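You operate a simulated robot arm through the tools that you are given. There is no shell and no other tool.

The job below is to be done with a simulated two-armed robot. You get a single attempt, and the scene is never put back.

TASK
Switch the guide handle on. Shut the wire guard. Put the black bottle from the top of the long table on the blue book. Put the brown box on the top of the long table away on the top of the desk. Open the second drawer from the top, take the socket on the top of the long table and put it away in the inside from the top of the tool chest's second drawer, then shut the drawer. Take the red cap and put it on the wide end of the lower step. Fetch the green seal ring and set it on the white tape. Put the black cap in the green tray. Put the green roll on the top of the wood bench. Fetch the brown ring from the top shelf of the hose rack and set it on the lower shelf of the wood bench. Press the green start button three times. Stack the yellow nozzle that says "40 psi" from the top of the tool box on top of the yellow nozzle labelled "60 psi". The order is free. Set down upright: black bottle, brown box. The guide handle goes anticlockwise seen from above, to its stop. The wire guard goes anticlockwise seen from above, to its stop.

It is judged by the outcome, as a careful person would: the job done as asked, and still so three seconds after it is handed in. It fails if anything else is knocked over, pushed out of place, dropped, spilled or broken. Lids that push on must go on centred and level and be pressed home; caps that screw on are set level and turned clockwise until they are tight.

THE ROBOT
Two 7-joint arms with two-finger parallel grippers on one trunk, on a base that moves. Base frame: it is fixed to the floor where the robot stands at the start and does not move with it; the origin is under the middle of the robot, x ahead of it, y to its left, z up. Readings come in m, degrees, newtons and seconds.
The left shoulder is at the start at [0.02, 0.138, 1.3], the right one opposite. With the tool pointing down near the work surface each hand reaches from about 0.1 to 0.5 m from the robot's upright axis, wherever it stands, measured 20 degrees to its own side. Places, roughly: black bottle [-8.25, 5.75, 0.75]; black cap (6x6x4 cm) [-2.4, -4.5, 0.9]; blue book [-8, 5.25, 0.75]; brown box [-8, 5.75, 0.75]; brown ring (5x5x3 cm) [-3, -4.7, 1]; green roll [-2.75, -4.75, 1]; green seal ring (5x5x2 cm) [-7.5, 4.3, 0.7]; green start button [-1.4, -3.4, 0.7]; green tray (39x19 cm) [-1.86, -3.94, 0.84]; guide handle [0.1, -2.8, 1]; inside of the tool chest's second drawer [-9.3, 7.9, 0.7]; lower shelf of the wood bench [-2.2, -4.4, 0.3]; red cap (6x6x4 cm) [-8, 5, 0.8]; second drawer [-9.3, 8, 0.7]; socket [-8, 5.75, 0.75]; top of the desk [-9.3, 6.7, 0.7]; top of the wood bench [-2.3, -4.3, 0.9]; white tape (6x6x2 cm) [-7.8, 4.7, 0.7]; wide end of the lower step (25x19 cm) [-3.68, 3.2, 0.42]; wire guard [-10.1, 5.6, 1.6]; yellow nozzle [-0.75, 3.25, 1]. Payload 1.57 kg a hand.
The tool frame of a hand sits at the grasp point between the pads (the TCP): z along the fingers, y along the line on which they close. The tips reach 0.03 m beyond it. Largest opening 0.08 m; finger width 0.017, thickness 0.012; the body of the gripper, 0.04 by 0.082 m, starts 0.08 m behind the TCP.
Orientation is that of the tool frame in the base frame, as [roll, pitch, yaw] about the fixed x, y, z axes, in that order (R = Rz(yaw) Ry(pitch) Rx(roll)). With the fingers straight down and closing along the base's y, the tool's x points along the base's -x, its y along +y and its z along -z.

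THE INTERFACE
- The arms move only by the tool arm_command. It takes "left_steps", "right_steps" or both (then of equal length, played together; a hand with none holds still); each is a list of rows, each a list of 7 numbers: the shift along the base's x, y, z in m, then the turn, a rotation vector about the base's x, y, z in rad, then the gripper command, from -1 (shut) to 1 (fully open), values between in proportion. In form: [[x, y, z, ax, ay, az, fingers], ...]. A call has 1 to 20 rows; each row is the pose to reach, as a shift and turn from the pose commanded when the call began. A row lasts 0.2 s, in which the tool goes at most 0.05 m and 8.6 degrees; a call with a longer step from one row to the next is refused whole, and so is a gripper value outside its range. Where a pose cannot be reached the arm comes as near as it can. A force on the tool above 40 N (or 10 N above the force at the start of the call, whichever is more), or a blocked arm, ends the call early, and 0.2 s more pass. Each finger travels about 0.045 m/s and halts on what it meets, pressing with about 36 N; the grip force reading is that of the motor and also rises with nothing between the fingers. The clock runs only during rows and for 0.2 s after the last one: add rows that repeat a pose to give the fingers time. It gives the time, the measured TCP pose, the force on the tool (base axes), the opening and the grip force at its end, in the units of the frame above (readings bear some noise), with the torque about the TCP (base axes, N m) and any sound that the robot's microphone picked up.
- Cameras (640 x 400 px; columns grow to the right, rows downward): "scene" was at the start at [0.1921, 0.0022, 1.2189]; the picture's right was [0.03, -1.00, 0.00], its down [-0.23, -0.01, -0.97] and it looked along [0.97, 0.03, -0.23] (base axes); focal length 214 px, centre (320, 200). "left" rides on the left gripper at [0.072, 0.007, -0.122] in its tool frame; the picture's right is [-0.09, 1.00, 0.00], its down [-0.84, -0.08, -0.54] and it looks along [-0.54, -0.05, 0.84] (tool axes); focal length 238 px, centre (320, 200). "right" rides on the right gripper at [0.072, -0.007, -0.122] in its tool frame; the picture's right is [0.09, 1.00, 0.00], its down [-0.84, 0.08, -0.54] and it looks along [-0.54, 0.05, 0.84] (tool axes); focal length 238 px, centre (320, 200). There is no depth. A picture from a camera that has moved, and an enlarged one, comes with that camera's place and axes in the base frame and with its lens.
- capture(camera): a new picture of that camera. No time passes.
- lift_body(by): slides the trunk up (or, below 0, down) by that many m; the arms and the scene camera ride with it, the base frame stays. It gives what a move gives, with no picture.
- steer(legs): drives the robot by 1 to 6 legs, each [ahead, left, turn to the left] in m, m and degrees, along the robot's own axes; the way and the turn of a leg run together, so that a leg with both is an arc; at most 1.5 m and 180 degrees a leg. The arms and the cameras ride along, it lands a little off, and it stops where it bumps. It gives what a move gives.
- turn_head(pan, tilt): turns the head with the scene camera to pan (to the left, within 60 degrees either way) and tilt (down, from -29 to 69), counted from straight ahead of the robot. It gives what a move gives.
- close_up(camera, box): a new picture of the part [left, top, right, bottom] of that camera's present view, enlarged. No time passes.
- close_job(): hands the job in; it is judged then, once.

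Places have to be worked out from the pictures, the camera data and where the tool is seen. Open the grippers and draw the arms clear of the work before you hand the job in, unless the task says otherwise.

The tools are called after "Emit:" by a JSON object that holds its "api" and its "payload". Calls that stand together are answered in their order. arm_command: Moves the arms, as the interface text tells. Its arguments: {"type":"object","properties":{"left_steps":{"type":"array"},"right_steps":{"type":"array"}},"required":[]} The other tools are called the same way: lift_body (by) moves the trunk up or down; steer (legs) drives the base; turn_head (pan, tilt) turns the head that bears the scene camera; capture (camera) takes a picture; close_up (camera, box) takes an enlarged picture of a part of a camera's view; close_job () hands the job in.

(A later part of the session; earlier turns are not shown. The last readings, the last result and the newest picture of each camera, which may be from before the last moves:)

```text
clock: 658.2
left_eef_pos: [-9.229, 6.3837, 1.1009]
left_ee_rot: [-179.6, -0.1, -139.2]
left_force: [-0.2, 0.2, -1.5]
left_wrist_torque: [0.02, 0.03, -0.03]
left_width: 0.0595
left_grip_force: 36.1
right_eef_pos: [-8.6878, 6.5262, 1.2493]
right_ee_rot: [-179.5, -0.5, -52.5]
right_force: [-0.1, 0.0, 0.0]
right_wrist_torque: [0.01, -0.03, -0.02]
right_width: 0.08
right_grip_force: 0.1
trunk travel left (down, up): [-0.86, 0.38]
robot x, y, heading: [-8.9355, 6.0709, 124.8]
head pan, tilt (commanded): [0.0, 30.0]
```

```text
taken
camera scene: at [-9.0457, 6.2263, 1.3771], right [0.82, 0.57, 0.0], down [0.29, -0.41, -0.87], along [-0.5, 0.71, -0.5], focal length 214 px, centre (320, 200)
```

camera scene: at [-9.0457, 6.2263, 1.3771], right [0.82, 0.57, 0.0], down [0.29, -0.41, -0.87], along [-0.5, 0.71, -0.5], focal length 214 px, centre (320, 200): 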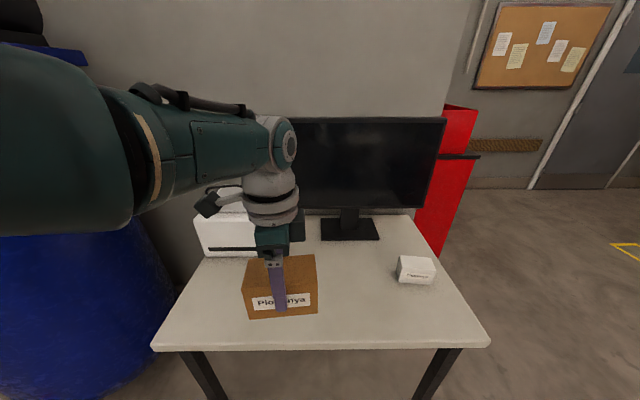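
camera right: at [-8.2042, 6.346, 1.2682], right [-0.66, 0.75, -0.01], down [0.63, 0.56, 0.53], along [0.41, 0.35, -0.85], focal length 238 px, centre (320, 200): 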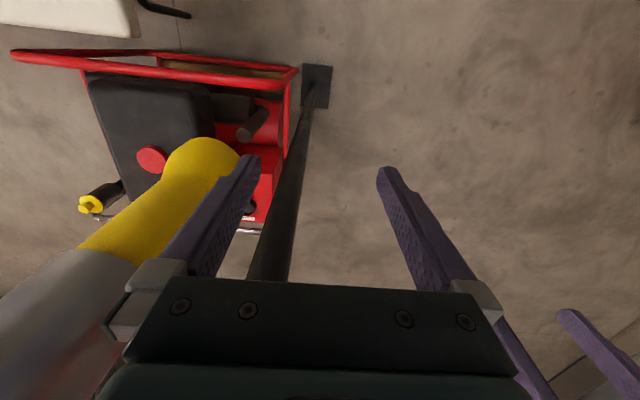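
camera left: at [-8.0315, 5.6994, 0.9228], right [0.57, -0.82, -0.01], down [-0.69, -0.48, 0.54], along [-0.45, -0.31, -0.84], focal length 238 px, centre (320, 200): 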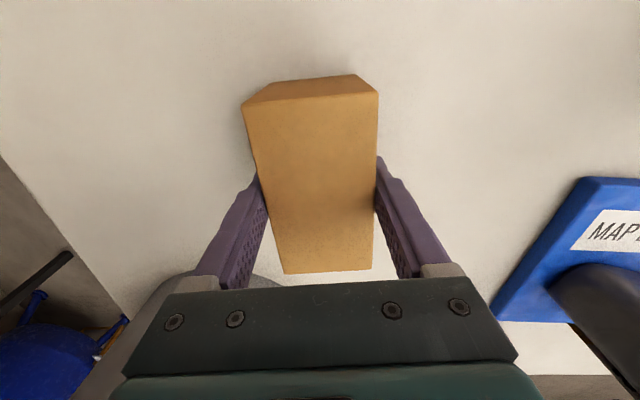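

The desk has free space at its front middle (front edge n≈-10.6). I drive 0.2 m ahead and lower the trunk 0.25 m.

Emit:
{"api": "steer", "payload": {"legs": [[0.2, 0, 0]]}}

Emit:
{"api": "lift_body", "payload": {"by": -0.25}}

Emit:
{"api": "capture", "payload": {"camera": "scene"}}

Emit:
{"api": "capture", "payload": {"camera": "left"}}

```text
clock: 659.8
left_eef_pos: [-9.3428, 6.5478, 1.0999]
left_ee_rot: [-179.7, 0.0, -139.4]
left_force: [0.9, 0.4, -1.6]
left_wrist_torque: [0.0, -0.01, 0.03]
left_width: 0.0595
left_grip_force: 36.1
right_eef_pos: [-8.7996, 6.6897, 1.2495]
right_ee_rot: [-179.4, -0.5, -52.7]
right_force: [0.3, 0.3, -0.2]
right_wrist_torque: [-0.03, -0.02, -0.01]
right_width: 0.0796
right_grip_force: 0.1
trunk travel left (down, up): [-0.86, 0.38]
robot x, y, heading: [-9.0463, 6.2329, 124.8]
head pan, tilt (commanded): [0.0, 30.0]
```

```text
clock: 662.4
left_eef_pos: [-9.3424, 6.5478, 0.8495]
left_ee_rot: [-179.6, -0.2, -139.4]
left_force: [0.2, -1.0, -1.1]
left_wrist_torque: [0.02, 0.01, 0.01]
left_width: 0.0595
left_grip_force: 36.4
right_eef_pos: [-8.7999, 6.6893, 0.9996]
right_ee_rot: [-179.4, -0.5, -52.7]
right_force: [-1.0, 0.6, -0.6]
right_wrist_torque: [0.0, 0.0, 0.02]
right_width: 0.0799
right_grip_force: 0.1
trunk travel left (down, up): [-0.61, 0.63]
robot x, y, heading: [-9.0497, 6.236, 124.8]
head pan, tilt (commanded): [0.0, 30.0]
```

```text
taken
camera scene: at [-9.1593, 6.3903, 1.1272], right [0.82, 0.57, 0.0], down [0.29, -0.41, -0.87], along [-0.49, 0.71, -0.5], focal length 214 px, centre (320, 200)
```

scene: 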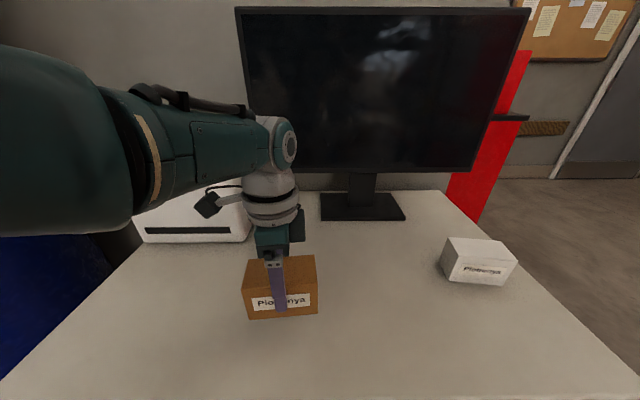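

```text
taken
camera left: at [-9.4006, 6.5083, 0.9727], right [-0.58, 0.82, -0.01], down [0.68, 0.49, 0.54], along [0.45, 0.31, -0.84], focal length 238 px, centre (320, 200)
```

left: 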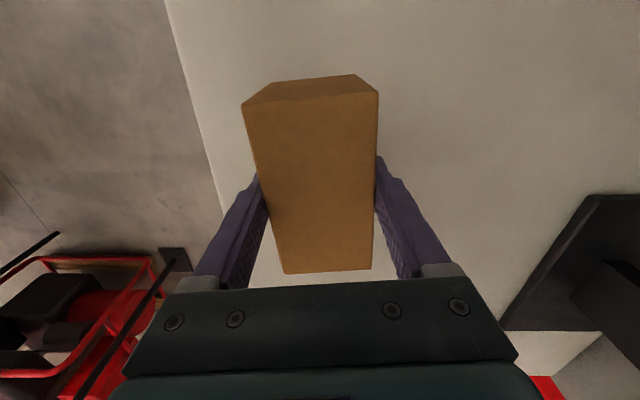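

The box is fully over the desk. I lower in steps until contact.

Emit:
{"api": "lift_body", "payload": {"by": -0.04}}

Emit:
{"api": "lift_body", "payload": {"by": -0.008}}

Emit:
{"api": "close_up", "payload": {"camera": "scene", "box": [200, 220, 380, 340]}}

```text
clock: 663.2
left_eef_pos: [-9.3425, 6.5487, 0.8101]
left_ee_rot: [-179.6, -0.1, -139.4]
left_force: [0.6, -0.3, -2.0]
left_wrist_torque: [0.0, 0.01, -0.01]
left_width: 0.0599
left_grip_force: 36.1
right_eef_pos: [-8.7996, 6.6896, 0.9597]
right_ee_rot: [-179.3, -0.5, -52.7]
right_force: [0.0, -1.2, -1.0]
right_wrist_torque: [0.0, -0.03, -0.01]
right_width: 0.0799
right_grip_force: 0.2
trunk travel left (down, up): [-0.57, 0.67]
robot x, y, heading: [-9.0513, 6.2351, 124.6]
head pan, tilt (commanded): [0.0, 30.0]
```

```text
clock: 663.8
left_eef_pos: [-9.3417, 6.5482, 0.8017]
left_ee_rot: [-179.6, -0.1, -139.4]
left_force: [-0.3, -0.1, -1.6]
left_wrist_torque: [0.0, -0.02, -0.02]
left_width: 0.0593
left_grip_force: 36.3
right_eef_pos: [-8.7988, 6.6894, 0.9516]
right_ee_rot: [-179.4, -0.5, -52.8]
right_force: [-0.2, -0.6, -0.4]
right_wrist_torque: [-0.01, 0.01, -0.02]
right_width: 0.0799
right_grip_force: 0.0
trunk travel left (down, up): [-0.562, 0.678]
robot x, y, heading: [-9.0494, 6.2346, 124.9]
head pan, tilt (commanded): [0.0, 30.0]
```

```text
3.33 times, centred on (290, 280) of scene
camera zoom: at [-9.1593, 6.3903, 1.0792], right [0.82, 0.57, 0.0], down [0.29, -0.41, -0.87], along [-0.49, 0.71, -0.5], focal length 715 px, centre (420, -67)
```

zoom: 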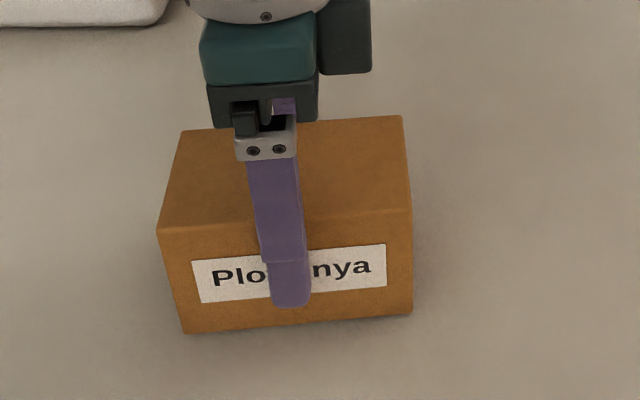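

Emit:
{"api": "lift_body", "payload": {"by": -0.006}}

Emit:
{"api": "lift_body", "payload": {"by": -0.005}}

Emit:
{"api": "close_up", "payload": {"camera": "scene", "box": [200, 220, 380, 340]}}

```text
clock: 664.3
left_eef_pos: [-9.3429, 6.5505, 0.7985]
left_ee_rot: [-179.9, 0.0, -139.5]
left_force: [4.1, -8.0, 33.3]
left_wrist_torque: [0.07, 0.08, 0.03]
left_width: 0.0596
left_grip_force: 36.4
right_eef_pos: [-8.8013, 6.6889, 0.946]
right_ee_rot: [-179.4, -0.4, -52.7]
right_force: [0.0, -0.7, 0.2]
right_wrist_torque: [-0.01, -0.01, 0.01]
right_width: 0.08
right_grip_force: 0.1
trunk travel left (down, up): [-0.556, 0.684]
robot x, y, heading: [-9.0488, 6.2355, 124.8]
head pan, tilt (commanded): [0.0, 30.0]
```

```text
clock: 664.9
left_eef_pos: [-9.3443, 6.5502, 0.7917]
left_ee_rot: [-179.9, 0.0, -139.5]
left_force: [3.6, -2.5, 30.4]
left_wrist_torque: [0.29, 0.05, -0.03]
left_width: 0.0595
left_grip_force: 35.8
right_eef_pos: [-8.8011, 6.6901, 0.9412]
right_ee_rot: [-179.5, -0.5, -52.7]
right_force: [-0.2, 0.9, -0.2]
right_wrist_torque: [0.0, 0.02, -0.02]
right_width: 0.0797
right_grip_force: 0.1
trunk travel left (down, up): [-0.551, 0.689]
robot x, y, heading: [-9.0497, 6.2355, 124.8]
head pan, tilt (commanded): [0.0, 30.0]
```

```text
3.33 times, centred on (290, 280) of scene
camera zoom: at [-9.1603, 6.3914, 1.0685], right [0.82, 0.57, 0.0], down [0.28, -0.41, -0.87], along [-0.49, 0.71, -0.5], focal length 715 px, centre (420, -67)
```

zoom: 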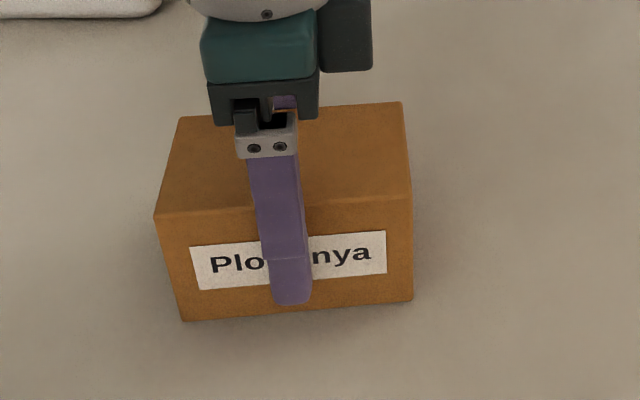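

The box is down on the desk (upward force ~30 N). I relax 4 mm, open the fingers, and rise with the trunk.

Emit:
{"api": "lift_body", "payload": {"by": 0.004}}

Emit:
{"api": "arm_command", "payload": {"left_steps": [[0, 0, 0, 0, 0, 0, 0.5], [0, 0, 0, 0, 0, 0, 0.6], [0, 0, 0, 0, 0, 0, 0.9], [0, 0, 0, 0, 0, 0, 0.9]]}}

Emit:
{"api": "lift_body", "payload": {"by": 0.2}}

Emit:
{"api": "capture", "payload": {"camera": "scene"}}

```text
clock: 665.4
left_eef_pos: [-9.3412, 6.5472, 0.7927]
left_ee_rot: [-179.3, -0.2, -139.4]
left_force: [-0.3, 0.1, -0.7]
left_wrist_torque: [0.12, -0.01, 0.02]
left_width: 0.0596
left_grip_force: 35.8
right_eef_pos: [-8.8001, 6.6897, 0.9442]
right_ee_rot: [-179.4, -0.5, -52.7]
right_force: [-0.4, 0.2, -0.1]
right_wrist_torque: [0.01, -0.02, 0.03]
right_width: 0.08
right_grip_force: 0.1
trunk travel left (down, up): [-0.555, 0.685]
robot x, y, heading: [-9.0513, 6.2343, 124.8]
head pan, tilt (commanded): [0.0, 30.0]
```

```text
clock: 666.4
left_eef_pos: [-9.3414, 6.5486, 0.795]
left_ee_rot: [-179.6, -0.1, -139.4]
left_force: [-0.4, 0.1, 0.1]
left_wrist_torque: [-0.03, -0.03, -0.02]
left_width: 0.076
left_grip_force: 0.0
right_eef_pos: [-8.7995, 6.6888, 0.9442]
right_ee_rot: [-179.4, -0.6, -52.7]
right_force: [0.6, -0.2, 1.0]
right_wrist_torque: [0.01, 0.0, 0.0]
right_width: 0.08
right_grip_force: 0.1
trunk travel left (down, up): [-0.555, 0.685]
robot x, y, heading: [-9.0488, 6.2343, 125.0]
head pan, tilt (commanded): [0.0, 30.0]
```

```text
clock: 668.6
left_eef_pos: [-9.341, 6.5479, 0.9942]
left_ee_rot: [-179.7, -0.2, -139.4]
left_force: [-0.5, -0.5, -0.5]
left_wrist_torque: [-0.02, -0.02, 0.02]
left_width: 0.0762
left_grip_force: 0.0
right_eef_pos: [-8.7993, 6.6893, 1.1442]
right_ee_rot: [-179.3, -0.5, -52.8]
right_force: [0.3, 0.4, 0.5]
right_wrist_torque: [-0.04, 0.01, 0.01]
right_width: 0.0798
right_grip_force: 0.0
trunk travel left (down, up): [-0.755, 0.485]
robot x, y, heading: [-9.051, 6.2337, 124.6]
head pan, tilt (commanded): [0.0, 30.0]
```

```text
taken
camera scene: at [-9.1594, 6.3903, 1.2722], right [0.82, 0.57, 0.0], down [0.29, -0.41, -0.87], along [-0.49, 0.71, -0.5], focal length 214 px, centre (320, 200)
```

scene: 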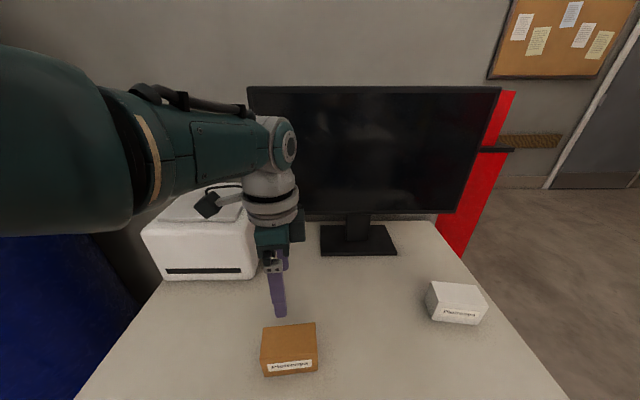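

The brown box stands upright on the desk. I back off a little, restore the left hand's yaw, and sidestep right to look at the tool chest.

Emit:
{"api": "steer", "payload": {"legs": [[-0.05, 0, 0]]}}

Emit:
{"api": "arm_command", "payload": {"left_steps": [[0, 0, 0, 0, 0, 0.14, 1], [0, 0, 0, 0, 0, 0.28, 1], [0, 0, 0, 0, 0, 0.42, 1], [0, 0, 0, 0, 0, 0.56, 1], [0, 0, 0, 0, 0, 0.7, 1], [0, 0, 0, 0, 0, 0.84, 1], [0, 0, 0, 0, 0, 0.98, 1], [0, 0, 0, 0, 0, 1.12, 1], [0, 0, 0, 0, 0, 1.26, 1], [0, 0, 0, 0, 0, 1.4, 1], [0, 0, 0, 0, 0, 1.47, 1]]}}

Emit:
{"api": "steer", "payload": {"legs": [[0, -0.6, 0]]}}

Emit:
{"api": "turn_head", "payload": {"pan": 0, "tilt": 25}}

Emit:
{"api": "capture", "payload": {"camera": "scene"}}

```text
clock: 669.5
left_eef_pos: [-9.3125, 6.5071, 0.995]
left_ee_rot: [-179.7, -0.1, -139.5]
left_force: [-0.4, 0.0, 1.2]
left_wrist_torque: [-0.01, -0.03, 0.01]
left_width: 0.0762
left_grip_force: 0.1
right_eef_pos: [-8.7718, 6.6488, 1.1445]
right_ee_rot: [-179.4, -0.5, -52.7]
right_force: [0.5, 0.7, 0.0]
right_wrist_torque: [0.0, -0.01, -0.01]
right_width: 0.0801
right_grip_force: 0.0
trunk travel left (down, up): [-0.755, 0.485]
robot x, y, heading: [-9.0189, 6.1927, 124.8]
head pan, tilt (commanded): [0.0, 30.0]
```

```text
clock: 671.9
left_eef_pos: [-9.3141, 6.5075, 0.9952]
left_ee_rot: [-179.7, -0.2, -55.1]
left_force: [0.1, 0.0, -1.0]
left_wrist_torque: [-0.02, -0.02, -0.01]
left_width: 0.0803
left_grip_force: 0.1
right_eef_pos: [-8.771, 6.6484, 1.1435]
right_ee_rot: [-179.4, -0.5, -52.7]
right_force: [0.0, -0.6, 0.4]
right_wrist_torque: [0.01, -0.01, 0.02]
right_width: 0.0802
right_grip_force: 0.0
trunk travel left (down, up): [-0.755, 0.485]
robot x, y, heading: [-9.0249, 6.1928, 124.6]
head pan, tilt (commanded): [0.0, 30.0]
```

```text
clock: 675.3
left_eef_pos: [-8.826, 6.8502, 0.9949]
left_ee_rot: [-179.6, -0.1, -54.4]
left_force: [-0.1, -0.4, -0.7]
left_wrist_torque: [0.03, 0.05, -0.01]
left_width: 0.0798
left_grip_force: 0.0
right_eef_pos: [-8.286, 6.9982, 1.1441]
right_ee_rot: [-179.4, -0.5, -51.9]
right_force: [-0.3, 0.1, -0.5]
right_wrist_torque: [0.01, 0.0, -0.01]
right_width: 0.0799
right_grip_force: 0.0
trunk travel left (down, up): [-0.755, 0.485]
robot x, y, heading: [-8.5276, 6.5433, 125.5]
head pan, tilt (commanded): [0.0, 30.0]
```

```text
clock: 676.0
left_eef_pos: [-8.8259, 6.8508, 0.9956]
left_ee_rot: [-179.7, -0.1, -54.4]
left_force: [-0.2, -0.2, -0.3]
left_wrist_torque: [0.05, 0.0, -0.02]
left_width: 0.08
left_grip_force: 0.1
right_eef_pos: [-8.2857, 6.9982, 1.1444]
right_ee_rot: [-179.4, -0.6, -51.9]
right_force: [0.2, -0.2, -0.4]
right_wrist_torque: [0.03, -0.03, -0.04]
right_width: 0.0799
right_grip_force: 0.0
trunk travel left (down, up): [-0.755, 0.485]
robot x, y, heading: [-8.5286, 6.5391, 125.5]
head pan, tilt (commanded): [0.0, 25.0]
```

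```text
taken
camera scene: at [-8.642, 6.6962, 1.2801], right [0.81, 0.58, 0.0], down [0.25, -0.34, -0.91], along [-0.53, 0.74, -0.42], focal length 214 px, centre (320, 200)
```

scene: 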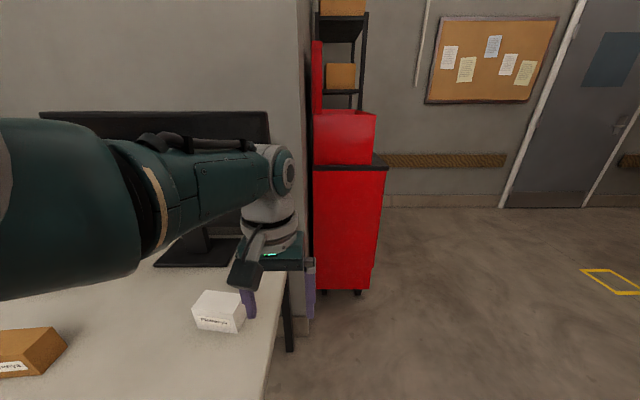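

The tool chest stands beyond the desk with its drawer front facing right (toward −s, at s≈2.85, n≈-11.65…-12.15). I drive around to face its front.

Emit:
{"api": "steer", "payload": {"legs": [[0.2, -1.1, 0], [1.35, 0, 0]]}}

Emit:
{"api": "turn_head", "payload": {"pan": 55, "tilt": 25}}

Emit:
{"api": "capture", "payload": {"camera": "scene"}}

```text
clock: 687.9
left_eef_pos: [-8.7966, 8.75, 0.9965]
left_ee_rot: [-179.7, 0.0, -56.1]
left_force: [0.4, -0.3, -1.0]
left_wrist_torque: [0.04, 0.03, 0.0]
left_width: 0.0802
left_grip_force: 0.0
right_eef_pos: [-8.2509, 8.8822, 1.1443]
right_ee_rot: [-179.4, -0.5, -53.7]
right_force: [0.3, -0.1, 1.0]
right_wrist_torque: [0.02, 0.0, -0.02]
right_width: 0.08
right_grip_force: 0.0
trunk travel left (down, up): [-0.755, 0.485]
robot x, y, heading: [-8.5052, 8.4302, 123.8]
head pan, tilt (commanded): [0.0, 25.0]
```

```text
clock: 689.1
left_eef_pos: [-8.7975, 8.7489, 0.995]
left_ee_rot: [-179.9, -0.1, -55.9]
left_force: [0.0, 0.2, -0.9]
left_wrist_torque: [0.0, -0.01, 0.0]
left_width: 0.08
left_grip_force: 0.1
right_eef_pos: [-8.2511, 8.881, 1.1436]
right_ee_rot: [-179.4, -0.5, -53.7]
right_force: [-0.3, 1.1, -0.1]
right_wrist_torque: [-0.01, 0.01, -0.02]
right_width: 0.0798
right_grip_force: 0.0
trunk travel left (down, up): [-0.755, 0.485]
robot x, y, heading: [-8.5064, 8.4318, 123.8]
head pan, tilt (commanded): [55.0, 25.0]
```

```text
taken
camera scene: at [-8.6528, 8.5419, 1.2814], right [0.31, 0.95, 0.0], down [0.39, -0.13, -0.91], along [-0.87, 0.28, -0.41], focal length 214 px, centre (320, 200)
```

scene: 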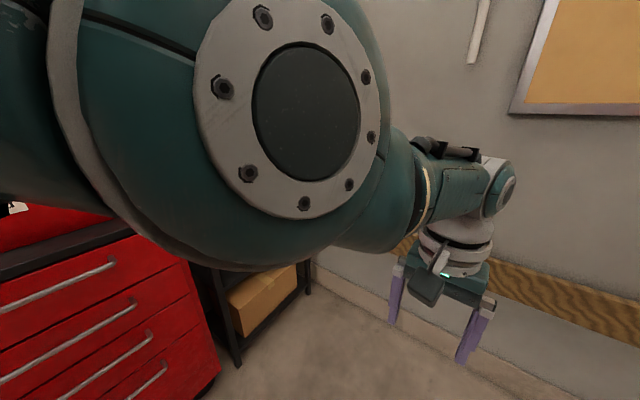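

The drawers are on my left. I turn left 91° to face the chest.

Emit:
{"api": "steer", "payload": {"legs": [[0, 0, 91]]}}

Emit:
{"api": "turn_head", "payload": {"pan": 0, "tilt": 30}}

Emit:
{"api": "capture", "payload": {"camera": "scene"}}

```text
clock: 693.4
left_eef_pos: [-8.8223, 8.1399, 0.996]
left_ee_rot: [-179.7, -0.1, 34.6]
left_force: [-0.2, 0.2, -0.3]
left_wrist_torque: [0.0, -0.04, 0.02]
left_width: 0.0801
left_grip_force: 0.0
right_eef_pos: [-8.9612, 8.6833, 1.1445]
right_ee_rot: [-179.4, -0.5, 37.0]
right_force: [-0.1, -0.5, 0.5]
right_wrist_torque: [-0.03, -0.01, -0.02]
right_width: 0.0798
right_grip_force: 0.1
trunk travel left (down, up): [-0.755, 0.485]
robot x, y, heading: [-8.5088, 8.4315, -145.6]
head pan, tilt (commanded): [55.0, 25.0]
```

```text
clock: 694.6
left_eef_pos: [-8.8211, 8.1366, 0.9951]
left_ee_rot: [-179.9, 0.0, 34.9]
left_force: [0.4, 0.0, -0.4]
left_wrist_torque: [0.0, 0.01, -0.01]
left_width: 0.0801
left_grip_force: 0.0
right_eef_pos: [-8.9623, 8.6821, 1.144]
right_ee_rot: [-179.3, -0.5, 37.2]
right_force: [0.4, -1.2, -0.1]
right_wrist_torque: [0.02, 0.02, 0.03]
right_width: 0.0801
right_grip_force: 0.1
trunk travel left (down, up): [-0.755, 0.485]
robot x, y, heading: [-8.5107, 8.4313, -145.4]
head pan, tilt (commanded): [0.0, 30.0]
```

```text
taken
camera scene: at [-8.6178, 8.286, 1.2773], right [-0.96, 0.29, 0.0], down [0.13, 0.43, -0.89], along [-0.25, -0.86, -0.45], focal length 214 px, centre (320, 200)
```

scene: 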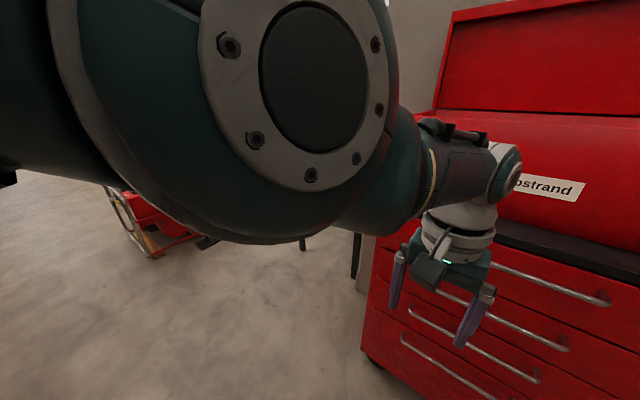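

The left elbow blocks my head from turning. I move the left hand outward to free it.

Emit:
{"api": "arm_command", "payload": {"left_steps": [[0.02, -0.028, 0.02, 0, 0, 0, 1], [0.04, -0.057, 0.04, 0, 0, 0, 1], [0.06, -0.086, 0.06, 0, 0, 0, 1], [0.08, -0.115, 0.08, 0, 0, 0, 1]]}}

Emit:
{"api": "turn_head", "payload": {"pan": 0, "tilt": 30}}

Emit:
{"api": "capture", "payload": {"camera": "scene"}}

```text
clock: 695.6
left_eef_pos: [-8.7399, 8.0262, 1.0774]
left_ee_rot: [-179.6, -0.2, 34.5]
left_force: [-0.7, 1.2, -0.2]
left_wrist_torque: [-0.01, -0.04, -0.02]
left_width: 0.0801
left_grip_force: 0.0
right_eef_pos: [-8.9618, 8.6831, 1.1429]
right_ee_rot: [-179.5, -0.4, 37.1]
right_force: [0.2, -0.3, 0.1]
right_wrist_torque: [0.0, 0.0, 0.0]
right_width: 0.0801
right_grip_force: 0.0
trunk travel left (down, up): [-0.755, 0.485]
robot x, y, heading: [-8.5077, 8.4367, -145.5]
head pan, tilt (commanded): [0.0, 30.0]
```

```text
clock: 696.2
left_eef_pos: [-8.7414, 8.026, 1.0768]
left_ee_rot: [-179.8, -0.2, 34.7]
left_force: [-0.5, 1.2, 1.3]
left_wrist_torque: [0.01, 0.02, -0.01]
left_width: 0.08
left_grip_force: 0.1
right_eef_pos: [-8.9612, 8.6838, 1.1438]
right_ee_rot: [-179.4, -0.6, 37.1]
right_force: [-0.6, 0.1, 0.0]
right_wrist_torque: [-0.04, 0.0, -0.01]
right_width: 0.08
right_grip_force: 0.1
trunk travel left (down, up): [-0.755, 0.485]
robot x, y, heading: [-8.5057, 8.4308, -145.5]
head pan, tilt (commanded): [0.0, 30.0]
```

```text
taken
camera scene: at [-8.6662, 8.3225, 1.2722], right [-0.57, 0.82, 0.0], down [0.41, 0.28, -0.87], along [-0.71, -0.49, -0.5], focal length 214 px, centre (320, 200)
```

scene: 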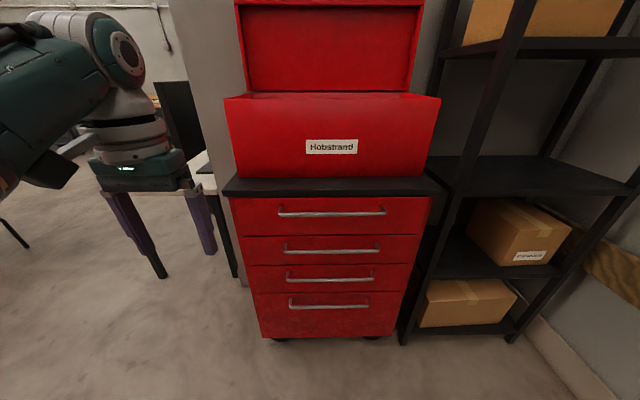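

Clear view: the second drawer's handle is a horizontal bar at z≈0.747, n≈-11.835 (≈(-9.15,8.04)), ~0.33 m long. I'll grip it with the left hand pointing forward, fingers above and below. I lower the trunk, turn the left wrist −90°, then tilt it forward.

Emit:
{"api": "lift_body", "payload": {"by": -0.28}}

Emit:
{"api": "arm_command", "payload": {"left_steps": [[0, 0, 0, 0, 0, -0.1428, 1], [0, 0, 0, 0, 0, -0.2856, 1], [0, 0, 0, 0, 0, -0.4284, 1], [0, 0, 0, 0, 0, -0.5712, 1], [0, 0, 0, 0, 0, -0.714, 1], [0, 0, 0, 0, 0, -0.8568, 1], [0, 0, 0, 0, 0, -0.9996, 1], [0, 0, 0, 0, 0, -1.1424, 1], [0, 0, 0, 0, 0, -1.2852, 1], [0, 0, 0, 0, 0, -1.428, 1], [0, 0, 0, 0, 0, -1.57, 1]]}}

Emit:
{"api": "arm_command", "payload": {"left_steps": [[0, 0, 0, -0.081, 0.118, 0, 1], [0, 0, 0, -0.162, 0.236, 0, 1], [0, 0, 0, -0.242, 0.353, 0, 1], [0, 0, 0, -0.323, 0.471, 0, 1], [0, 0, 0, -0.404, 0.588, 0, 1], [0, 0, 0, -0.485, 0.706, 0, 1], [0, 0, 0, -0.566, 0.824, 0, 1], [0, 0, 0, -0.646, 0.941, 0, 1], [0, 0, 0, -0.727, 1.059, 0, 1], [0, 0, 0, -0.808, 1.176, 0, 1], [0, 0, 0, -0.889, 1.294, 0, 1]]}}

Emit:
{"api": "capture", "payload": {"camera": "scene"}}

```text
clock: 699.0
left_eef_pos: [-8.7408, 8.0256, 0.7974]
left_ee_rot: [-179.7, 0.0, 34.6]
left_force: [0.7, -0.3, 0.2]
left_wrist_torque: [-0.02, 0.03, -0.01]
left_width: 0.0801
left_grip_force: 0.1
right_eef_pos: [-8.9613, 8.6829, 0.8638]
right_ee_rot: [-179.4, -0.5, 37.1]
right_force: [-0.7, -0.5, 0.3]
right_wrist_torque: [0.01, 0.0, 0.01]
right_width: 0.0801
right_grip_force: 0.0
trunk travel left (down, up): [-0.475, 0.765]
robot x, y, heading: [-8.5086, 8.4333, -145.7]
head pan, tilt (commanded): [0.0, 30.0]
```

```text
clock: 701.4
left_eef_pos: [-8.7432, 8.0256, 0.7983]
left_ee_rot: [-179.7, -0.2, -55.7]
left_force: [0.6, -0.8, 0.0]
left_wrist_torque: [0.01, 0.0, 0.0]
left_width: 0.08
left_grip_force: 0.0
right_eef_pos: [-8.9607, 8.6827, 0.8636]
right_ee_rot: [-179.4, -0.5, 37.1]
right_force: [-0.7, -0.2, 0.0]
right_wrist_torque: [0.0, -0.02, 0.01]
right_width: 0.0798
right_grip_force: 0.0
trunk travel left (down, up): [-0.475, 0.765]
robot x, y, heading: [-8.5065, 8.4328, -145.4]
head pan, tilt (commanded): [0.0, 30.0]
```

```text
clock: 703.8
left_eef_pos: [-8.7412, 8.0276, 0.7955]
left_ee_rot: [90.5, -0.2, -55.6]
left_force: [0.2, -0.1, -0.7]
left_wrist_torque: [0.0, -0.02, 0.03]
left_width: 0.0798
left_grip_force: 0.0
right_eef_pos: [-8.9626, 8.6839, 0.8651]
right_ee_rot: [-179.3, -0.5, 37.1]
right_force: [-0.8, 0.3, -0.1]
right_wrist_torque: [-0.04, -0.06, 0.01]
right_width: 0.0802
right_grip_force: 0.0
trunk travel left (down, up): [-0.475, 0.765]
robot x, y, heading: [-8.5096, 8.4353, -145.6]
head pan, tilt (commanded): [0.0, 30.0]
```

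```text
taken
camera scene: at [-8.6674, 8.3238, 0.9923], right [-0.57, 0.82, 0.0], down [0.41, 0.28, -0.87], along [-0.71, -0.49, -0.5], focal length 214 px, centre (320, 200)
```

scene: 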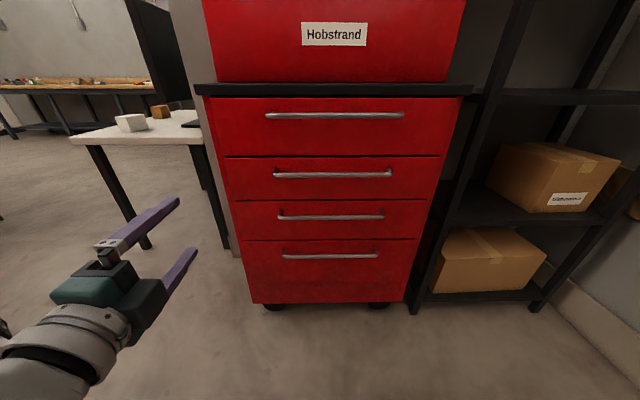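

Left hand points forward with fingers one above the other. The handle is at (-9.147,8.037,0.753). I sidestep right 0.16 m, lower the hand 4 cm and set the opening, then drive ahead most of the way.

Emit:
{"api": "arm_command", "payload": {"left_steps": [[0, 0, -0.02, 0, 0, 0, 0.6], [0, 0, -0.042, 0, 0, 0, 0.6]]}}

Emit:
{"api": "steer", "payload": {"legs": [[0, -0.16, 0], [0.22, 0, 0]]}}

Emit:
{"api": "capture", "payload": {"camera": "scene"}}

Emit:
{"api": "capture", "payload": {"camera": "left"}}

```text
clock: 704.4
left_eef_pos: [-8.7376, 8.0232, 0.7538]
left_ee_rot: [90.5, -1.0, -55.7]
left_force: [-0.8, 0.3, 0.1]
left_wrist_torque: [0.02, -0.01, 0.01]
left_width: 0.0641
left_grip_force: 0.1
right_eef_pos: [-8.9623, 8.6831, 0.8638]
right_ee_rot: [-179.4, -0.4, 37.0]
right_force: [0.3, -0.4, 0.4]
right_wrist_torque: [0.02, 0.0, 0.0]
right_width: 0.0798
right_grip_force: 0.0
trunk travel left (down, up): [-0.475, 0.765]
robot x, y, heading: [-8.5103, 8.4292, -145.7]
head pan, tilt (commanded): [0.0, 30.0]
```

```text
clock: 707.1
left_eef_pos: [-9.0084, 8.0296, 0.7553]
left_ee_rot: [90.4, -0.8, -55.6]
left_force: [-1.0, -1.1, 0.3]
left_wrist_torque: [-0.04, 0.01, 0.0]
left_width: 0.0642
left_grip_force: 0.1
right_eef_pos: [-9.2333, 8.6926, 0.863]
right_ee_rot: [-179.4, -0.5, 37.1]
right_force: [-0.1, 0.3, 0.7]
right_wrist_torque: [-0.02, -0.01, 0.01]
right_width: 0.0801
right_grip_force: 0.1
trunk travel left (down, up): [-0.475, 0.765]
robot x, y, heading: [-8.7824, 8.4396, -145.4]
head pan, tilt (commanded): [0.0, 30.0]
```

```text
taken
camera scene: at [-8.9374, 8.3314, 0.9923], right [-0.57, 0.82, 0.0], down [0.41, 0.28, -0.87], along [-0.71, -0.49, -0.5], focal length 214 px, centre (320, 200)
```

scene: 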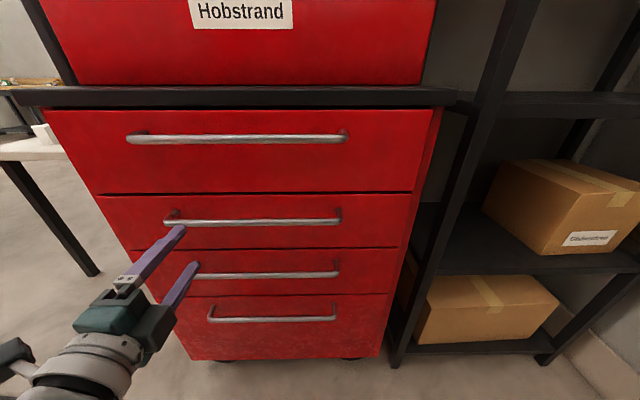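

```text
taken
camera left: at [-8.8657, 8.0413, 0.764], right [-0.07, 0.08, 0.99], down [-0.03, 1.0, -0.09], along [-1.0, -0.03, -0.06], focal length 238 px, centre (320, 200)
```

left: 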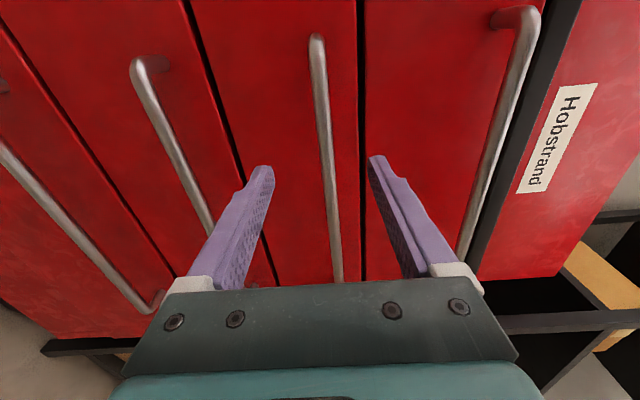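

The bar runs centred between the two fingers. I drive ahead 8 cm and check.

Emit:
{"api": "steer", "payload": {"legs": [[0.08, 0, 0]]}}

Emit:
{"api": "capture", "payload": {"camera": "left"}}

Emit:
{"api": "close_up", "payload": {"camera": "scene", "box": [80, 160, 320, 310]}}

```text
clock: 708.2
left_eef_pos: [-9.0726, 7.9844, 0.7552]
left_ee_rot: [90.3, -1.3, -55.6]
left_force: [0.5, 0.1, 0.1]
left_wrist_torque: [0.03, 0.0, -0.01]
left_width: 0.064
left_grip_force: 0.1
right_eef_pos: [-9.2977, 8.6468, 0.8632]
right_ee_rot: [-179.3, -0.5, 37.1]
right_force: [0.5, 0.7, 0.2]
right_wrist_torque: [0.01, 0.01, 0.01]
right_width: 0.0801
right_grip_force: 0.0
trunk travel left (down, up): [-0.475, 0.765]
robot x, y, heading: [-8.8429, 8.3967, -145.4]
head pan, tilt (commanded): [0.0, 30.0]
```

```text
taken
camera left: at [-8.9307, 7.9947, 0.7645], right [-0.07, 0.09, 0.99], down [-0.02, 1.0, -0.09], along [-1.0, -0.03, -0.07], focal length 238 px, centre (320, 200)
```

left: 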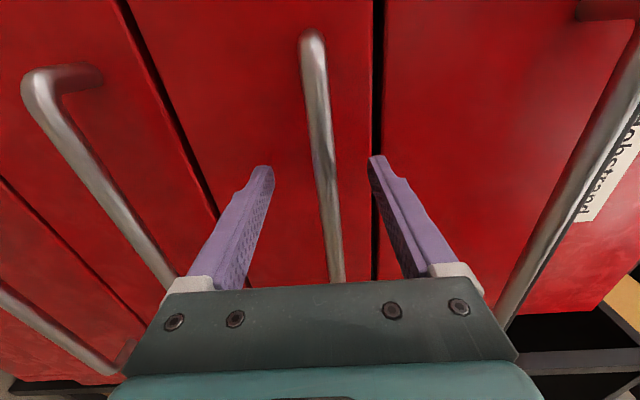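

```text
2.67 times, centred on (200, 235) of scene
camera zoom: at [-9.0029, 8.2868, 0.9923], right [-0.57, 0.82, 0.0], down [0.41, 0.28, -0.87], along [-0.71, -0.49, -0.5], focal length 572 px, centre (640, 107)
```

zoom: 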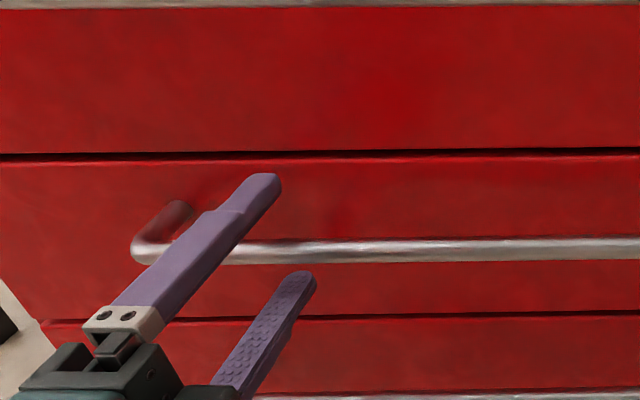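

The bar is just at the finger tips. I go 1.8 cm further and then close.

Emit:
{"api": "steer", "payload": {"legs": [[0.02, 0, 0]]}}

Emit:
{"api": "arm_command", "payload": {"left_steps": [[0, 0, 0, 0, 0, 0, 0], [0, 0, 0, 0, 0, 0, -1], [0, 0, 0, 0, 0, 0, -1], [0, 0, 0, 0, 0, 0, -1], [0, 0, 0, 0, 0, 0, -1]]}}

Emit:
{"api": "capture", "payload": {"camera": "left"}}

```text
clock: 709.0
left_eef_pos: [-9.0852, 7.9745, 0.7534]
left_ee_rot: [90.6, -1.5, -55.5]
left_force: [13.7, 9.1, 2.6]
left_wrist_torque: [-0.44, 0.5, 0.14]
left_width: 0.0668
left_grip_force: 1.0
right_eef_pos: [-9.3101, 8.6382, 0.8626]
right_ee_rot: [-179.5, -0.8, 37.1]
right_force: [-1.0, 1.3, -0.3]
right_wrist_torque: [-0.02, 0.0, 0.0]
right_width: 0.08
right_grip_force: 0.0
trunk travel left (down, up): [-0.475, 0.765]
robot x, y, heading: [-8.8612, 8.3842, -145.7]
head pan, tilt (commanded): [0.0, 30.0]
```

```text
clock: 710.1
left_eef_pos: [-9.0839, 7.9731, 0.7584]
left_ee_rot: [89.5, -1.4, -55.7]
left_force: [17.9, 15.5, 23.6]
left_wrist_torque: [0.53, -0.08, 0.08]
left_width: 0.0142
left_grip_force: 24.0
right_eef_pos: [-9.3111, 8.6379, 0.8619]
right_ee_rot: [-179.5, -0.7, 37.1]
right_force: [-0.6, -0.2, 0.2]
right_wrist_torque: [-0.05, 0.0, -0.03]
right_width: 0.0802
right_grip_force: 0.1
trunk travel left (down, up): [-0.475, 0.765]
robot x, y, heading: [-8.8618, 8.3818, -145.6]
head pan, tilt (commanded): [0.0, 30.0]
stopped in row 5 (left hand): the force on the tool passed its limit at 42 N (the readings are from after the stop); the commanded pose is now the measured one
```

```text
taken
camera left: at [-8.942, 7.9832, 0.7671], right [-0.06, 0.1, 0.99], down [-0.02, 0.99, -0.1], along [-1.0, -0.03, -0.06], focal length 238 px, centre (320, 200)
```

left: 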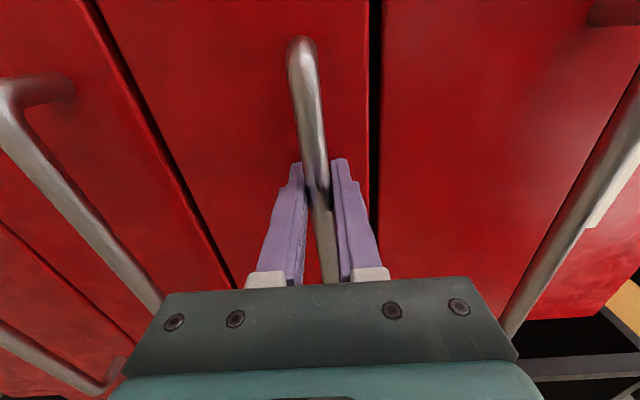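

The bar is gripped (14 mm). I pull by driving the base back 6 cm and check the drawer.

Emit:
{"api": "steer", "payload": {"legs": [[-0.06, 0, 0]]}}

Emit:
{"api": "capture", "payload": {"camera": "scene"}}

```text
clock: 711.1
left_eef_pos: [-9.0395, 8.0025, 0.7595]
left_ee_rot: [89.7, -1.4, -55.7]
left_force: [-0.6, 0.7, 15.3]
left_wrist_torque: [0.45, 0.23, -0.65]
left_width: 0.014
left_grip_force: 30.5
right_eef_pos: [-9.265, 8.6695, 0.864]
right_ee_rot: [-179.5, -0.4, 37.1]
right_force: [0.2, -0.3, -0.6]
right_wrist_torque: [-0.01, 0.0, -0.01]
right_width: 0.0802
right_grip_force: 0.1
trunk travel left (down, up): [-0.475, 0.765]
robot x, y, heading: [-8.811, 8.4166, -145.4]
head pan, tilt (commanded): [0.0, 30.0]
```

```text
taken
camera scene: at [-8.9708, 8.3084, 0.9925], right [-0.57, 0.82, 0.0], down [0.41, 0.28, -0.87], along [-0.71, -0.49, -0.5], focal length 214 px, centre (320, 200)
```

scene: 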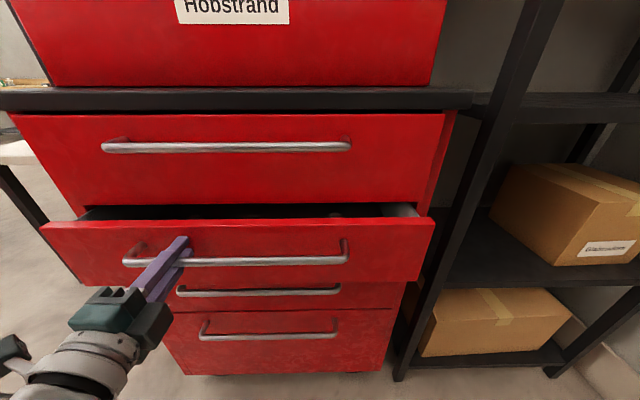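

The second drawer is sliding open. I pull another 0.22 m.

Emit:
{"api": "steer", "payload": {"legs": [[-0.12, 0, 0]]}}

Emit:
{"api": "steer", "payload": {"legs": [[-0.1, 0, 0]]}}

Emit:
{"api": "capture", "payload": {"camera": "scene"}}

```text
clock: 712.3
left_eef_pos: [-8.9444, 8.0725, 0.7597]
left_ee_rot: [89.7, -1.4, -55.9]
left_force: [-2.2, 2.5, 7.9]
left_wrist_torque: [0.43, 0.26, -0.84]
left_width: 0.0138
left_grip_force: 30.5
right_eef_pos: [-9.1686, 8.7389, 0.8648]
right_ee_rot: [-179.4, -0.5, 37.1]
right_force: [0.5, 0.5, -0.3]
right_wrist_torque: [0.01, 0.01, 0.01]
right_width: 0.0801
right_grip_force: 0.1
trunk travel left (down, up): [-0.475, 0.765]
robot x, y, heading: [-8.7102, 8.4842, -145.4]
head pan, tilt (commanded): [0.0, 30.0]
```

```text
clock: 713.5
left_eef_pos: [-8.8615, 8.1312, 0.7597]
left_ee_rot: [89.6, -1.4, -56.0]
left_force: [-5.2, 7.3, 4.0]
left_wrist_torque: [0.47, 0.29, -0.82]
left_width: 0.0138
left_grip_force: 30.0
right_eef_pos: [-9.0863, 8.7964, 0.8643]
right_ee_rot: [-179.3, -0.5, 37.1]
right_force: [-0.8, -0.8, -0.8]
right_wrist_torque: [-0.01, 0.0, 0.03]
right_width: 0.0798
right_grip_force: 0.1
trunk travel left (down, up): [-0.475, 0.765]
robot x, y, heading: [-8.633, 8.5445, -145.4]
head pan, tilt (commanded): [0.0, 30.0]
```

```text
taken
camera scene: at [-8.7909, 8.4344, 0.9923], right [-0.57, 0.82, 0.0], down [0.41, 0.28, -0.87], along [-0.71, -0.49, -0.5], focal length 214 px, centre (320, 200)
```

scene: 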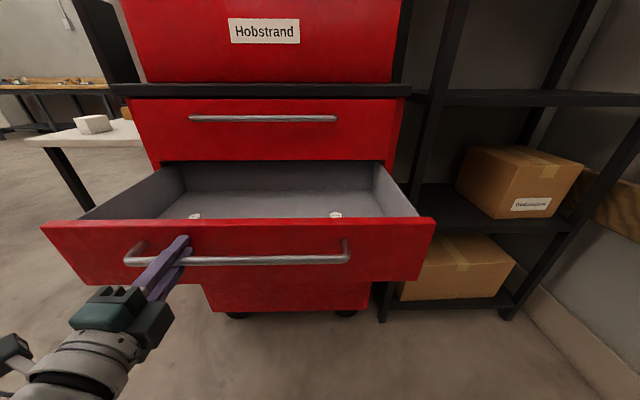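

The drawer is open ~0.26 m. I release the handle and back away.

Emit:
{"api": "arm_command", "payload": {"left_steps": [[0, 0, 0, 0, 0, 0, 0], [0, 0, 0, 0, 0, 0, 0.5], [0, 0, 0, 0, 0, 0, 0.8], [0, 0, 0, 0, 0, 0, 0.8]]}}

Emit:
{"api": "steer", "payload": {"legs": [[-0.2, 0, 0]]}}

Emit:
{"api": "capture", "payload": {"camera": "scene"}}

Emit:
{"api": "close_up", "payload": {"camera": "scene", "box": [100, 130, 440, 270]}}

```text
clock: 714.5
left_eef_pos: [-8.8597, 8.1297, 0.7598]
left_ee_rot: [89.6, -1.4, -56.0]
left_force: [0.3, 0.8, -0.3]
left_wrist_torque: [-0.02, 0.02, -0.02]
left_width: 0.0722
left_grip_force: 0.2
right_eef_pos: [-9.0849, 8.7941, 0.8637]
right_ee_rot: [-179.4, -0.6, 37.1]
right_force: [0.4, 0.1, 0.4]
right_wrist_torque: [0.03, 0.0, -0.02]
right_width: 0.0798
right_grip_force: 0.0
trunk travel left (down, up): [-0.475, 0.765]
robot x, y, heading: [-8.6347, 8.5397, -145.6]
head pan, tilt (commanded): [0.0, 30.0]
```

```text
clock: 716.1
left_eef_pos: [-8.694, 8.2436, 0.7587]
left_ee_rot: [89.5, -1.5, -56.0]
left_force: [0.3, -0.2, 0.6]
left_wrist_torque: [-0.03, 0.0, -0.01]
left_width: 0.0721
left_grip_force: 0.0
right_eef_pos: [-8.9194, 8.9091, 0.8645]
right_ee_rot: [-179.4, -0.5, 37.1]
right_force: [0.2, 0.3, 0.3]
right_wrist_torque: [-0.01, -0.01, 0.02]
right_width: 0.0802
right_grip_force: 0.1
trunk travel left (down, up): [-0.475, 0.765]
robot x, y, heading: [-8.464, 8.6535, -145.7]
head pan, tilt (commanded): [0.0, 30.0]
```

```text
taken
camera scene: at [-8.6232, 8.5474, 0.9921], right [-0.57, 0.82, 0.0], down [0.41, 0.28, -0.87], along [-0.71, -0.49, -0.5], focal length 214 px, centre (320, 200)
```

scene: 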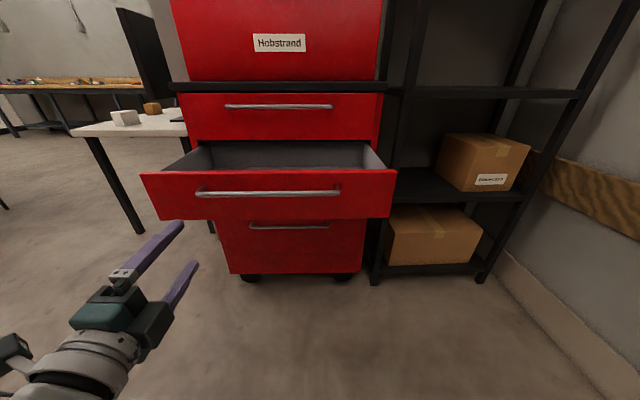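

```text
1.88 times, centred on (270, 200) of scene
camera zoom: at [-8.6232, 8.5474, 0.9921], right [-0.57, 0.82, 0.0], down [0.41, 0.28, -0.87], along [-0.71, -0.49, -0.5], focal length 404 px, centre (414, 200)
```

zoom: 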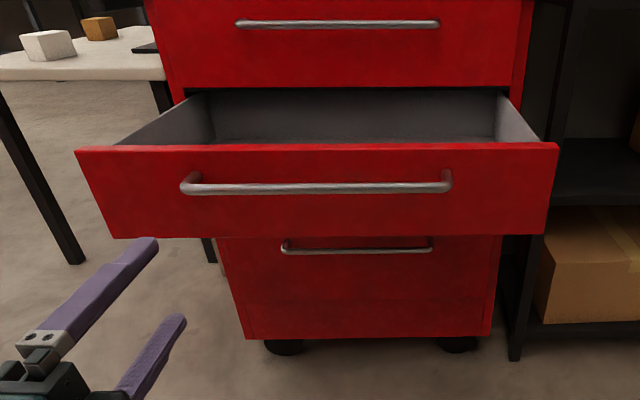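

The drawer stands open. I raise the left hand, bring the right hand to neutral, then sidestep left along the corridor to reach the socket from the table's corridor side.

Emit:
{"api": "arm_command", "payload": {"left_steps": [[0, 0, 0.04, 0, 0, 0, 0.8], [0, 0, 0.08, 0, 0, 0, 0.8], [0, 0, 0.12, 0, 0, 0, 0.8], [0, 0, 0.16, 0, 0, 0, 0.8], [0, 0, 0.18, 0, 0, 0, 0.8], [0, 0, 0.18, 0, 0, 0, 0.8], [0, 0, 0.18, 0, 0, 0, 0.8], [0, 0, 0.18, 0, 0, 0, 0.8]], "right_steps": [[-0.01, -0.035, 0.01, 0, 0, 0, 1], [-0.015, -0.07, 0.02, 0, 0, 0, 1], [-0.02, -0.105, 0.03, 0, 0, 0, 1], [-0.025, -0.14, 0.04, 0, 0, 0, 1], [-0.025, -0.175, 0.05, 0, 0, 0, 1], [-0.025, -0.21, 0.06, 0, 0, 0, 1], [-0.02, -0.245, 0.06, 0, 0, 0, 1], [-0.01, -0.28, 0.06, 0, 0, 0, 1]]}}

Emit:
{"api": "steer", "payload": {"legs": [[0, 1.4, 0.5]]}}

Emit:
{"api": "turn_head", "payload": {"pan": 30, "tilt": 20}}

Emit:
{"api": "capture", "payload": {"camera": "scene"}}

```text
clock: 717.9
left_eef_pos: [-8.6943, 8.2433, 0.9388]
left_ee_rot: [89.6, -1.5, -55.9]
left_force: [-0.7, -0.1, -0.6]
left_wrist_torque: [0.0, 0.02, 0.02]
left_width: 0.0722
left_grip_force: 0.1
right_eef_pos: [-8.9289, 8.6273, 0.924]
right_ee_rot: [-179.3, -0.5, 37.0]
right_force: [0.1, 0.3, -0.3]
right_wrist_torque: [0.02, 0.01, 0.01]
right_width: 0.0798
right_grip_force: 0.1
trunk travel left (down, up): [-0.475, 0.765]
robot x, y, heading: [-8.463, 8.6587, -145.4]
head pan, tilt (commanded): [0.0, 30.0]
```

```text
clock: 725.0
left_eef_pos: [-7.8664, 7.0819, 0.9393]
left_ee_rot: [89.6, -1.5, -54.3]
left_force: [-0.2, 0.2, 0.3]
left_wrist_torque: [0.01, 0.01, 0.01]
left_width: 0.0721
left_grip_force: 0.1
right_eef_pos: [-8.1113, 7.4601, 0.9236]
right_ee_rot: [-179.5, -0.5, 38.6]
right_force: [-0.5, -0.2, -0.3]
right_wrist_torque: [0.0, 0.01, -0.03]
right_width: 0.0798
right_grip_force: 0.1
trunk travel left (down, up): [-0.475, 0.765]
robot x, y, heading: [-7.6475, 7.4993, -144.1]
head pan, tilt (commanded): [0.0, 30.0]
```

```text
clock: 725.9
left_eef_pos: [-7.8674, 7.0829, 0.939]
left_ee_rot: [89.5, -1.5, -54.4]
left_force: [0.4, 0.0, -0.6]
left_wrist_torque: [-0.01, 0.0, 0.06]
left_width: 0.0719
left_grip_force: 0.1
right_eef_pos: [-8.1106, 7.4595, 0.9238]
right_ee_rot: [-179.4, -0.5, 38.5]
right_force: [0.5, 0.1, -0.4]
right_wrist_torque: [0.01, -0.02, 0.01]
right_width: 0.08
right_grip_force: 0.1
trunk travel left (down, up): [-0.475, 0.765]
robot x, y, heading: [-7.6505, 7.4982, -143.8]
head pan, tilt (commanded): [30.0, 20.0]
```

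```text
taken
camera scene: at [-7.7687, 7.3559, 1.0082], right [-0.91, 0.41, 0.0], down [0.14, 0.31, -0.94], along [-0.38, -0.86, -0.34], focal length 214 px, centre (320, 200)
```

scene: 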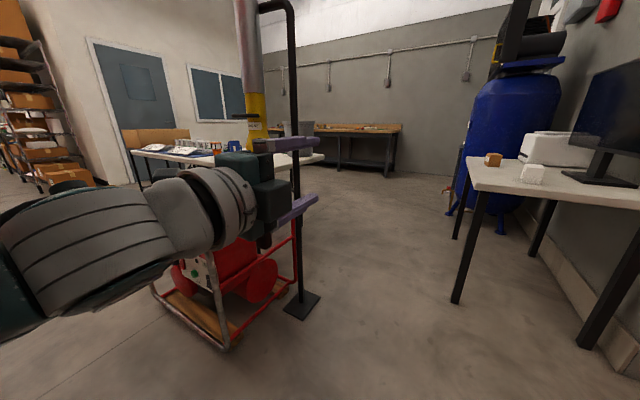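

The generator cart blocks the corridor side of the table, so I'll take the socket from the table's end with a tilted hand instead. First I restore the left hand to tool-down here in the open.

Emit:
{"api": "arm_command", "payload": {"left_steps": [[0, 0, 0, 0.083, -0.116, 0, 1], [0, 0, 0, 0.166, -0.232, 0, 1], [0, 0, 0, 0.249, -0.348, 0, 1], [0, 0, 0, 0.332, -0.464, 0, 1], [0, 0, 0, 0.415, -0.58, 0, 1], [0, 0, 0, 0.499, -0.697, 0, 1], [0, 0, 0, 0.582, -0.813, 0, 1], [0, 0, 0, 0.665, -0.929, 0, 1], [0, 0, 0, 0.748, -1.045, 0, 1], [0, 0, 0, 0.831, -1.161, 0, 1], [0, 0, 0, 0.914, -1.277, 0, 1]]}}

Emit:
{"api": "arm_command", "payload": {"left_steps": [[0, 0, 0, 0, 0, 0.1428, 1], [0, 0, 0, 0, 0, 0.2856, 1], [0, 0, 0, 0, 0, 0.4284, 1], [0, 0, 0, 0, 0, 0.5712, 1], [0, 0, 0, 0, 0, 0.714, 1], [0, 0, 0, 0, 0, 0.8568, 1], [0, 0, 0, 0, 0, 0.9996, 1], [0, 0, 0, 0, 0, 1.1424, 1], [0, 0, 0, 0, 0, 1.2852, 1], [0, 0, 0, 0, 0, 1.428, 1], [0, 0, 0, 0, 0, 1.57, 1]]}}

```text
clock: 728.3
left_eef_pos: [-7.8673, 7.0832, 0.9396]
left_ee_rot: [179.7, -0.1, -56.0]
left_force: [0.3, -1.1, 0.2]
left_wrist_torque: [0.0, -0.02, -0.04]
left_width: 0.08
left_grip_force: 0.0
right_eef_pos: [-8.1113, 7.4599, 0.9235]
right_ee_rot: [-179.4, -0.5, 38.6]
right_force: [-0.5, -0.2, 0.3]
right_wrist_torque: [0.03, 0.01, -0.01]
right_width: 0.0801
right_grip_force: 0.0
trunk travel left (down, up): [-0.475, 0.765]
robot x, y, heading: [-7.651, 7.5036, -144.2]
head pan, tilt (commanded): [30.0, 20.0]
```

```text
clock: 730.7
left_eef_pos: [-7.8673, 7.0822, 0.9378]
left_ee_rot: [179.6, 0.0, 34.2]
left_force: [0.3, 0.5, -0.3]
left_wrist_torque: [0.05, 0.0, 0.03]
left_width: 0.0801
left_grip_force: 0.1
right_eef_pos: [-8.1102, 7.4595, 0.9239]
right_ee_rot: [-179.5, -0.5, 38.6]
right_force: [0.0, 0.5, 0.3]
right_wrist_torque: [-0.02, 0.0, -0.02]
right_width: 0.0802
right_grip_force: 0.0
trunk travel left (down, up): [-0.475, 0.765]
robot x, y, heading: [-7.6473, 7.5015, -144.1]
head pan, tilt (commanded): [30.0, 20.0]
```

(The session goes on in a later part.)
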